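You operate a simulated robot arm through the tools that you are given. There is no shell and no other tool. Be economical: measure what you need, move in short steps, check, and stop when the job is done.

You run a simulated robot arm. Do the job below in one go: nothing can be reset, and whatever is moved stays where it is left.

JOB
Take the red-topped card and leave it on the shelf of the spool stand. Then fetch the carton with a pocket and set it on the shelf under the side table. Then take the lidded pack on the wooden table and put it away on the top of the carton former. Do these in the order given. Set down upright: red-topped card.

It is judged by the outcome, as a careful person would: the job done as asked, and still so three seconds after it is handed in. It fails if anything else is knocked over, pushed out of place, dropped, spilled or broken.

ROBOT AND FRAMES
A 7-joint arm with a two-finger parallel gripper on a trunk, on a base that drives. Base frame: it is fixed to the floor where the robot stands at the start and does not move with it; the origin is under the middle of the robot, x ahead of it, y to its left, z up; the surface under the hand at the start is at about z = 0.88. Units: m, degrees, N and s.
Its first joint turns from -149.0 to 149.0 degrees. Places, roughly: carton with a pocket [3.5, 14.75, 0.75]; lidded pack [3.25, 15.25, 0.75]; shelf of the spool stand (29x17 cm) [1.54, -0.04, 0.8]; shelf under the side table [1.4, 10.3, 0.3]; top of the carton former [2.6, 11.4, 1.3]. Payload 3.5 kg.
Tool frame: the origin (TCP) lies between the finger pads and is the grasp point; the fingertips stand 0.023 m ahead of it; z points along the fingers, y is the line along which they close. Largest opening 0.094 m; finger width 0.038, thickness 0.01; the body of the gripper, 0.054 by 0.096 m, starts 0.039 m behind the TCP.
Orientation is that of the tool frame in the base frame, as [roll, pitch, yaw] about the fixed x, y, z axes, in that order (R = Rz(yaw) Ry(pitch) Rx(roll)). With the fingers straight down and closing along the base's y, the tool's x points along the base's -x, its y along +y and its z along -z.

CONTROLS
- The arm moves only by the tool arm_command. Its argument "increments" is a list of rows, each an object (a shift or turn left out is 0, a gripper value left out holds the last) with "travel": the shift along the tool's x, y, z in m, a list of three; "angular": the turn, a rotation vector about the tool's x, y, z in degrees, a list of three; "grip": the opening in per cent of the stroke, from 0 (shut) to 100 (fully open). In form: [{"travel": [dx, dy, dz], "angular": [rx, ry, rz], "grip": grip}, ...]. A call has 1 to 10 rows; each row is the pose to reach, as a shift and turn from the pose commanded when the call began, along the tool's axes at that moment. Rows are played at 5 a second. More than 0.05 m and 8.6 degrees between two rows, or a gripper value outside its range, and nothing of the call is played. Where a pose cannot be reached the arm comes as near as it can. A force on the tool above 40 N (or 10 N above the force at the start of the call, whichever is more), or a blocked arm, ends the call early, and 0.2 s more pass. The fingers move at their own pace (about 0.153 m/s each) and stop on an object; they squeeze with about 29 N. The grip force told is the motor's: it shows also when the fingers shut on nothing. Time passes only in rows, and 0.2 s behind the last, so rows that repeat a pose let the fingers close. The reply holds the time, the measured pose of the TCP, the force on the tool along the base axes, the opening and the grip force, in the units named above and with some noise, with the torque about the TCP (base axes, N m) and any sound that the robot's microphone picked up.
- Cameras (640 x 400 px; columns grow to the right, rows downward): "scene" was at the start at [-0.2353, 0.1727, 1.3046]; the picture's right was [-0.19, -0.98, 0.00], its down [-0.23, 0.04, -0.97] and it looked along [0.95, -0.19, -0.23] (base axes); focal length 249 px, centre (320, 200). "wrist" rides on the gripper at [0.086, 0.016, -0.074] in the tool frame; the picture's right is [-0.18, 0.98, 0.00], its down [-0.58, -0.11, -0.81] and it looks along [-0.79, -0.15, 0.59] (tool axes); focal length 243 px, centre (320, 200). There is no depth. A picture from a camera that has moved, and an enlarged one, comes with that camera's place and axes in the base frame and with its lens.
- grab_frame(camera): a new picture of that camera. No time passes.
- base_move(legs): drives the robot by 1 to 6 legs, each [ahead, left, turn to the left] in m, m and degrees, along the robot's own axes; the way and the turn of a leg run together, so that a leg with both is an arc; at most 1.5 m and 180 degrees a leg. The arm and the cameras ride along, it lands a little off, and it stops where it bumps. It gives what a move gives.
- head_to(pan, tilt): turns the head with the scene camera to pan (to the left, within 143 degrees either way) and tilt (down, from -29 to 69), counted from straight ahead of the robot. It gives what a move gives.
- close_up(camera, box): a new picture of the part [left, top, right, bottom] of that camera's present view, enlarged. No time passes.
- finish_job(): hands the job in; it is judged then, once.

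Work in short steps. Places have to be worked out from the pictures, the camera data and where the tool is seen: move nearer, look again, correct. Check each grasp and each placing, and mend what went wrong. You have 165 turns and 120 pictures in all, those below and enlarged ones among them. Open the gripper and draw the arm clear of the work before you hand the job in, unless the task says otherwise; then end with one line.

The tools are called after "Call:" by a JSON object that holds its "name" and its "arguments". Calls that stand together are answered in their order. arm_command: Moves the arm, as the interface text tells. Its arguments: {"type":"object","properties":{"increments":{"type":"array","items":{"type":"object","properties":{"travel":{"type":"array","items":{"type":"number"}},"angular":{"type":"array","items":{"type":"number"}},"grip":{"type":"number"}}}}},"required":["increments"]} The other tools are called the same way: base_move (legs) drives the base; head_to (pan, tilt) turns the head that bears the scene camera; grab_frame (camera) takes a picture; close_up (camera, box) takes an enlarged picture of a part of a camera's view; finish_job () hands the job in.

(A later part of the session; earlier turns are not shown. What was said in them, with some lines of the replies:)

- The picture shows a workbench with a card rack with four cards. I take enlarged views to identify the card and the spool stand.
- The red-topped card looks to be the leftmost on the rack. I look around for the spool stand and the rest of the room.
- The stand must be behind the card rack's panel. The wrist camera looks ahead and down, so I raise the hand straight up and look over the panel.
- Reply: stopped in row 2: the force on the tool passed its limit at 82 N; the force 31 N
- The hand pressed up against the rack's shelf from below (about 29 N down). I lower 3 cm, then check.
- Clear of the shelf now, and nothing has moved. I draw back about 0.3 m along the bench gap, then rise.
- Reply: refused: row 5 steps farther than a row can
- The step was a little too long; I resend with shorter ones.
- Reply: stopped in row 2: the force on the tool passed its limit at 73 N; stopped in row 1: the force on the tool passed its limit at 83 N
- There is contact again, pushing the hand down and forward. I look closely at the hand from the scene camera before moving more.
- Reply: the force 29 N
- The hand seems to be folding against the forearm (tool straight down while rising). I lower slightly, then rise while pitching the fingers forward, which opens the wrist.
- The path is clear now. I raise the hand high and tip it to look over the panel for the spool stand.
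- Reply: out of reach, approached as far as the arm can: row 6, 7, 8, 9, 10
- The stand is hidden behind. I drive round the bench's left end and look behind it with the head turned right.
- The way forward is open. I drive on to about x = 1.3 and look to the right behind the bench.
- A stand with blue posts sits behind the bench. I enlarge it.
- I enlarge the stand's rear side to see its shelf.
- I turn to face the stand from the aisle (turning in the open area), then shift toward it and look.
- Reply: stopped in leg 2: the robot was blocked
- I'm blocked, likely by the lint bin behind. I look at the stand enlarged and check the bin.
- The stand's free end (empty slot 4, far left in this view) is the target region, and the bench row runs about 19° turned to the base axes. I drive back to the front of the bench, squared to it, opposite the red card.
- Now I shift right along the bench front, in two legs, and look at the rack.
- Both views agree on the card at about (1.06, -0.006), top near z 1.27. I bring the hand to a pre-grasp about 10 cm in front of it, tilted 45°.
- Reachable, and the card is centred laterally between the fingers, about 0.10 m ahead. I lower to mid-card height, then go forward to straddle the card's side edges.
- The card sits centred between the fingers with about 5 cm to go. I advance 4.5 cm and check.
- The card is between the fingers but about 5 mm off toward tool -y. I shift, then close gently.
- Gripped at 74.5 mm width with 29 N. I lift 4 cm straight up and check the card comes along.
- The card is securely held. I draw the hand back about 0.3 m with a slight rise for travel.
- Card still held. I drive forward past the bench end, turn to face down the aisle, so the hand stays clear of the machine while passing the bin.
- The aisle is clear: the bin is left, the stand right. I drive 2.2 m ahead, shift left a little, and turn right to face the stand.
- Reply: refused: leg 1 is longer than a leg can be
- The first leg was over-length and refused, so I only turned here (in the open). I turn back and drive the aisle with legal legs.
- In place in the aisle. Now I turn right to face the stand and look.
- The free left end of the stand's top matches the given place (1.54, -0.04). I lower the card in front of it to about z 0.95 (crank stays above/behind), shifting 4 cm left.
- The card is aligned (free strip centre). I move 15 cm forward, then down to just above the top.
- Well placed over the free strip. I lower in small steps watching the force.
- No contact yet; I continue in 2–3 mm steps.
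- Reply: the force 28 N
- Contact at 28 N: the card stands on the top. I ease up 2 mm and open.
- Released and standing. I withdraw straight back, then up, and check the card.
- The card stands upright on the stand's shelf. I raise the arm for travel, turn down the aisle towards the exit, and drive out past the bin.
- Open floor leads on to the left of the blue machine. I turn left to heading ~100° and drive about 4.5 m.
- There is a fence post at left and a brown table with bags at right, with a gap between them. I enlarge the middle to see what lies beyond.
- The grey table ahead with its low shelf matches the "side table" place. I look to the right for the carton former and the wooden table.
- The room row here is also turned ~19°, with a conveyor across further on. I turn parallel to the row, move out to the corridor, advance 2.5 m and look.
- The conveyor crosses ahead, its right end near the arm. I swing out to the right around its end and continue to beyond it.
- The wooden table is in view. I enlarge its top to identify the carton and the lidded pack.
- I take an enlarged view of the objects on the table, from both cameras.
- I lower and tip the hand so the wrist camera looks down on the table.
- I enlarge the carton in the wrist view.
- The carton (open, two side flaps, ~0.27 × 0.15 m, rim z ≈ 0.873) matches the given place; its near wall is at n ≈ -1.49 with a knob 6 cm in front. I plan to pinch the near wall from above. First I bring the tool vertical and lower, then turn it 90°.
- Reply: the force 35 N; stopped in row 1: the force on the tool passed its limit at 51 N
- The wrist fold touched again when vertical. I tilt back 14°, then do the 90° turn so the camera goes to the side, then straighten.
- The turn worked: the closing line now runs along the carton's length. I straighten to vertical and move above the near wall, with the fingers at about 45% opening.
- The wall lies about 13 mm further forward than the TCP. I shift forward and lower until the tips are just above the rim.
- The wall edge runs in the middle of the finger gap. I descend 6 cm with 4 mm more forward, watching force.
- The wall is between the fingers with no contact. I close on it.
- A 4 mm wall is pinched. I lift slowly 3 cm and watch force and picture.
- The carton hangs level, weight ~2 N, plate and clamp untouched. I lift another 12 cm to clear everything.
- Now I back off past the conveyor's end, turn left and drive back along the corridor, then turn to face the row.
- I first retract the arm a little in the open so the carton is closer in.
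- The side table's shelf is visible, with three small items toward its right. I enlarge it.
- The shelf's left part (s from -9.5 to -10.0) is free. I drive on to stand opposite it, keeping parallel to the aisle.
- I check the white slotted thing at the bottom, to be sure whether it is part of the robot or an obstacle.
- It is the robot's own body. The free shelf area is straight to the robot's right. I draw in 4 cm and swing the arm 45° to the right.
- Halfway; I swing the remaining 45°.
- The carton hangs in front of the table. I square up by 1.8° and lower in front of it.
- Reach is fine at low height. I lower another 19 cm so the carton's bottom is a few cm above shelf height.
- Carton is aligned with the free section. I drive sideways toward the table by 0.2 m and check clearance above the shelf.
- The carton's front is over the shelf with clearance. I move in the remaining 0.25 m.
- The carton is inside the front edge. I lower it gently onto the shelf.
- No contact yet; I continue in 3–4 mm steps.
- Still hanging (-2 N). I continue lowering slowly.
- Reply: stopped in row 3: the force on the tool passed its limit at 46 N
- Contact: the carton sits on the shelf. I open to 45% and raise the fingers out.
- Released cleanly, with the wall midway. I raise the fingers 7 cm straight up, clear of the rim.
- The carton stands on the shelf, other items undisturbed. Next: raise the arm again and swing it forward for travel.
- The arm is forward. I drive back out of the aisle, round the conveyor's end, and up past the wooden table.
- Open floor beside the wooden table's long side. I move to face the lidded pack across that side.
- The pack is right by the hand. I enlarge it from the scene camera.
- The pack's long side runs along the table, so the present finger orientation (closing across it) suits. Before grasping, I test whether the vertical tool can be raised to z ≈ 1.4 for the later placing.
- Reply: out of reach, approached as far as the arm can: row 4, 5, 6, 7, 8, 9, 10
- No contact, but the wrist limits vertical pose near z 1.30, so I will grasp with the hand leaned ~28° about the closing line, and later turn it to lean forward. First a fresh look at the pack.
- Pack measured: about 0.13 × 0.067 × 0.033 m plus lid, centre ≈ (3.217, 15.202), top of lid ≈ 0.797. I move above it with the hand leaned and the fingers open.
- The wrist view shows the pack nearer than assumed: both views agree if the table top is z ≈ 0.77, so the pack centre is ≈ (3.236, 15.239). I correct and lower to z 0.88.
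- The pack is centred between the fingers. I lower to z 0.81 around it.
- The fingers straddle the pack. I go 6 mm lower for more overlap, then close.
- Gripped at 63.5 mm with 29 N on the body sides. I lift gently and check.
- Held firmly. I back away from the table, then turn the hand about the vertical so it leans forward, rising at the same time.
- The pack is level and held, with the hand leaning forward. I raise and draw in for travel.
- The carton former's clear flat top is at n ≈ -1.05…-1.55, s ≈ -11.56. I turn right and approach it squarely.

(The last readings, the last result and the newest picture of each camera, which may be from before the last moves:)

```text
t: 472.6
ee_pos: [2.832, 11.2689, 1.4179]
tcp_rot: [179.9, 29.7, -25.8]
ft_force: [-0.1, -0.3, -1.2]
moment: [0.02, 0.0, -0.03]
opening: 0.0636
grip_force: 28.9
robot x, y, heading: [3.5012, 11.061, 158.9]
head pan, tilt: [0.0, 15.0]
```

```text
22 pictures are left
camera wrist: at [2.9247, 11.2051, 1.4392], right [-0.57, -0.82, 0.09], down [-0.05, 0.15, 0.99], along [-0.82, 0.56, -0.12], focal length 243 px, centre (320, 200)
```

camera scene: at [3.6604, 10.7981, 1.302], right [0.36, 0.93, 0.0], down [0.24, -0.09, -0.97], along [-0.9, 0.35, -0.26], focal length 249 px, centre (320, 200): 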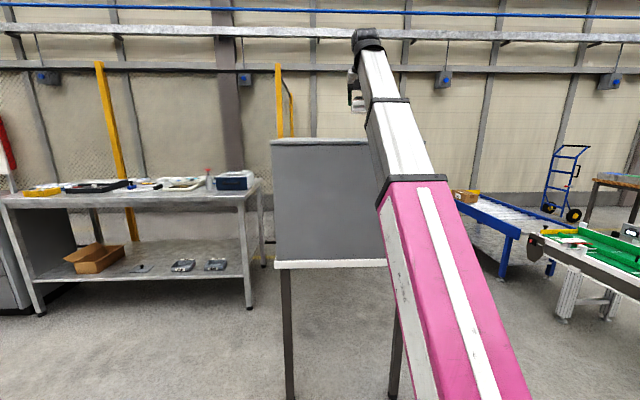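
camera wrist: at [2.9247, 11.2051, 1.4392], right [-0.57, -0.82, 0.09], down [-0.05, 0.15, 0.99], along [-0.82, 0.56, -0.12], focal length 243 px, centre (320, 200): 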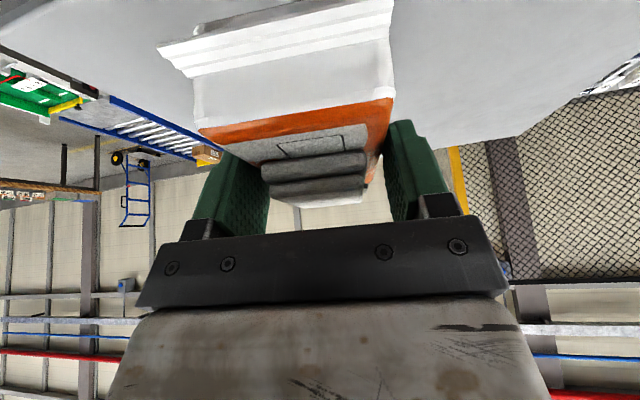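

The pack is over the box top; I need about 18 cm more inward. I drive forward that much, then lower toward the surface.

Call:
{"name": "base_move", "arguments": {"legs": [[0.18, 0, 0]]}}

Call:
{"name": "arm_command", "arguments": {"increments": [{"travel": [0.01, 0, 0.0174]}, {"travel": [0.02, 0, 0.0348]}, {"travel": [0.03, 0, 0.052]}]}}

Call:
{"name": "grab_frame", "arguments": {"camera": "wrist"}}

Call:
{"name": "close_up", "arguments": {"camera": "scene", "box": [250, 80, 410, 180]}}

```text
t: 474.1
ee_pos: [2.6628, 11.3347, 1.4173]
tcp_rot: [-180.0, 29.7, -25.9]
ft_force: [0.1, -0.9, -1.0]
moment: [-0.01, -0.01, -0.01]
opening: 0.0634
grip_force: 29.2
robot x, y, heading: [3.3363, 11.1246, 158.9]
head pan, tilt: [0.0, 15.0]
```

```text
t: 474.9
ee_pos: [2.6636, 11.3334, 1.3591]
tcp_rot: [179.9, 29.8, -26.0]
ft_force: [0.0, -0.1, -0.5]
moment: [-0.01, -0.05, -0.02]
opening: 0.0636
grip_force: 29.5
robot x, y, heading: [3.3343, 11.1242, 158.7]
head pan, tilt: [0.0, 15.0]
```

```text
21 pictures are left
camera wrist: at [2.7568, 11.2705, 1.3797], right [-0.57, -0.81, 0.09], down [-0.05, 0.15, 0.99], along [-0.82, 0.56, -0.12], focal length 243 px, centre (320, 200)
```

wrist: 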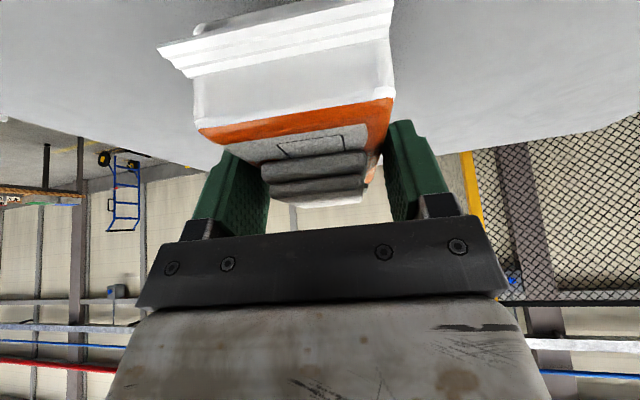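

```text
4.00 times, centred on (330, 130) of scene
camera zoom: at [3.4905, 10.8631, 1.302], right [0.36, 0.93, 0.0], down [0.24, -0.09, -0.97], along [-0.9, 0.35, -0.26], focal length 997 px, centre (280, 480)
```

zoom: 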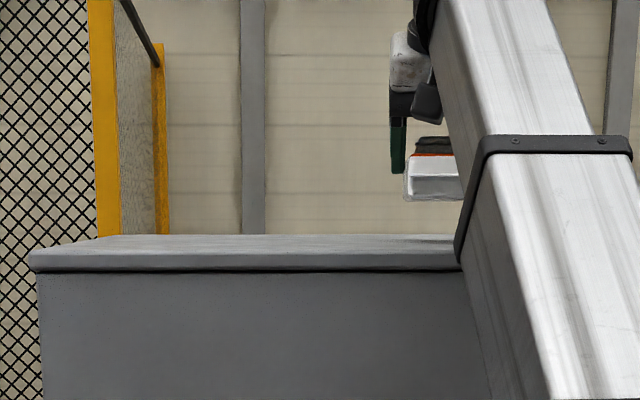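

About 4 cm remains between the pack and the top. I lower 3 cm, then slowly by force.

Call:
{"name": "arm_command", "arguments": {"increments": [{"travel": [0.005, 0, 0.0087]}, {"travel": [0.01, 0, 0.0174]}, {"travel": [0.0135, 0, 0.0235]}]}}

Call:
{"name": "close_up", "arguments": {"camera": "scene", "box": [250, 80, 410, 180]}}

```text
t: 475.7
ee_pos: [2.6641, 11.335, 1.3313]
tcp_rot: [179.9, 29.7, -25.9]
ft_force: [0.0, -0.3, -0.3]
moment: [0.0, -0.02, 0.0]
opening: 0.0638
grip_force: 28.5
robot x, y, heading: [3.3393, 11.1258, 158.8]
head pan, tilt: [0.0, 15.0]
```

```text
4.00 times, centred on (330, 130) of scene
camera zoom: at [3.4905, 10.8631, 1.302], right [0.36, 0.93, 0.0], down [0.24, -0.09, -0.97], along [-0.9, 0.35, -0.26], focal length 997 px, centre (280, 480)
```

zoom: 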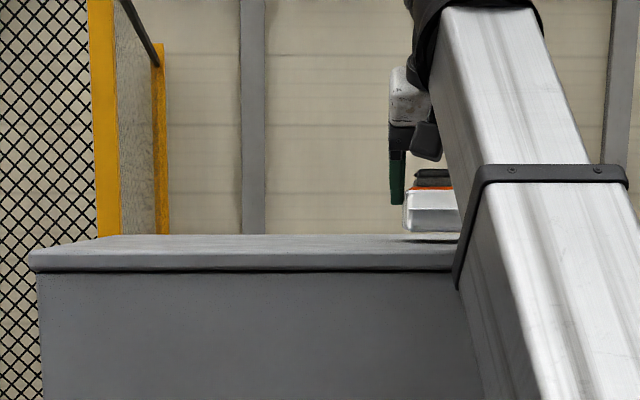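

Roughly 1 cm left. I lower in 2–3 mm steps until contact.

Call:
{"name": "arm_command", "arguments": {"increments": [{"travel": [0.0015, 0, 0.0026]}, {"travel": [0.003, 0, 0.0052]}, {"travel": [0.0043, 0, 0.0074]}, {"travel": [0.0053, 0, 0.0091]}]}}

```text
t: 476.7
ee_pos: [2.6638, 11.3335, 1.3207]
tcp_rot: [179.9, 29.8, -25.9]
ft_force: [1.8, 0.0, 11.5]
moment: [0.48, 0.47, -0.01]
opening: 0.0639
grip_force: 28.9
robot x, y, heading: [3.3353, 11.1262, 158.9]
head pan, tilt: [0.0, 15.0]
```

Contact at 11 N: the pack rests on the top. I open and then lift straight up.

Call:
{"name": "arm_command", "arguments": {"increments": [{"travel": [-0.0005, 0, -0.001], "grip": 85}, {"travel": [-0.0005, 0, -0.001], "grip": 100}, {"travel": [-0.0005, 0, -0.001], "grip": 100}, {"travel": [-0.0005, 0, -0.001], "grip": 100}]}}

Call:
{"name": "grab_frame", "arguments": {"camera": "wrist"}}

```text
t: 477.7
ee_pos: [2.6634, 11.3324, 1.3205]
tcp_rot: [180.0, 29.8, -25.8]
ft_force: [0.3, -0.8, -0.1]
moment: [0.01, 0.01, 0.0]
opening: 0.094
grip_force: 0.0
robot x, y, heading: [3.3317, 11.1274, 158.9]
head pan, tilt: [0.0, 15.0]
```

```text
18 pictures are left
camera wrist: at [2.7563, 11.2701, 1.3425], right [-0.57, -0.81, 0.09], down [-0.05, 0.15, 0.99], along [-0.82, 0.56, -0.12], focal length 243 px, centre (320, 200)
```

wrist: 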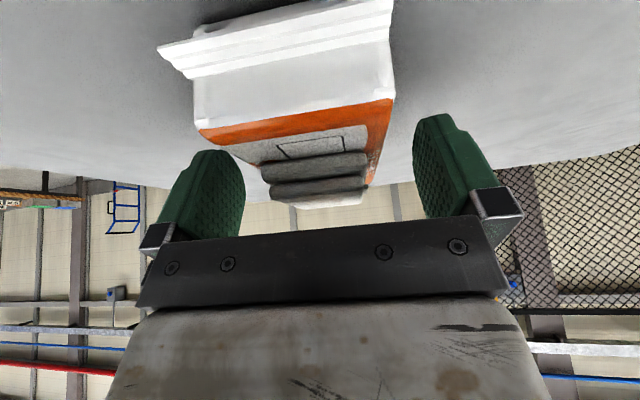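

Released. I raise straight up 9 cm, then draw back and check.

Call:
{"name": "arm_command", "arguments": {"increments": [{"travel": [-0.01, 0, -0.0174]}, {"travel": [-0.025, 0, -0.043]}, {"travel": [-0.045, 0, -0.078]}, {"travel": [-0.025, 0, -0.1]}, {"travel": [0.01, 0, -0.125]}, {"travel": [0.045, 0, -0.15]}]}}

Call:
{"name": "base_move", "arguments": {"legs": [[-0.35, 0, 0]]}}

Call:
{"name": "grab_frame", "arguments": {"camera": "scene"}}

Call:
{"name": "grab_frame", "arguments": {"camera": "wrist"}}

```text
t: 479.1
ee_pos: [2.7536, 11.2893, 1.4167]
tcp_rot: [179.8, 29.7, -25.9]
ft_force: [-0.5, -0.1, -0.5]
moment: [-0.01, -0.01, 0.01]
opening: 0.0941
grip_force: 0.0
out of reach, approached as far as the arm can: row 6
robot x, y, heading: [3.3372, 11.1251, 158.8]
head pan, tilt: [0.0, 15.0]
```

```text
t: 481.4
ee_pos: [3.0803, 11.1645, 1.4175]
tcp_rot: [179.9, 29.7, -26.1]
ft_force: [-0.2, 0.2, -0.2]
moment: [0.01, -0.01, -0.05]
opening: 0.0936
grip_force: 0.2
robot x, y, heading: [3.6621, 10.9983, 158.8]
head pan, tilt: [0.0, 15.0]
```

```text
17 pictures are left
camera scene: at [3.8151, 10.7361, 1.302], right [0.36, 0.93, 0.0], down [0.24, -0.09, -0.97], along [-0.9, 0.35, -0.26], focal length 249 px, centre (320, 200)
```

scene: 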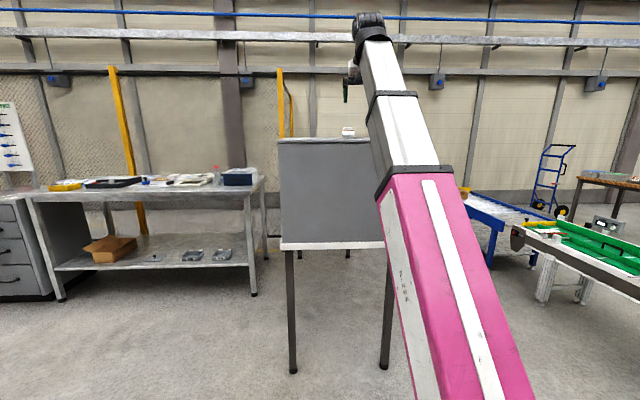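

```text
16 pictures are left
camera wrist: at [3.1721, 11.1007, 1.4387], right [-0.58, -0.81, 0.09], down [-0.05, 0.15, 0.99], along [-0.82, 0.56, -0.12], focal length 243 px, centre (320, 200)
```

wrist: 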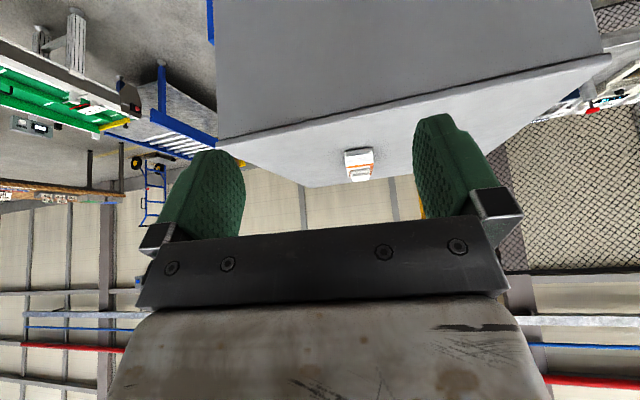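

The pack stands on the carton former's top, the carton is on the side table's shelf, the gripper is open and the arm is clear. I hand the job in.

Call:
{"name": "finish_job", "arguments": {}}

```text
The job is handed in.
```

I handed the job in with all three items placed in order: the red-topped card stands upright on the spool stand's shelf, the carton is on the shelf under the side table, and the lidded pack is on top of the carton former.
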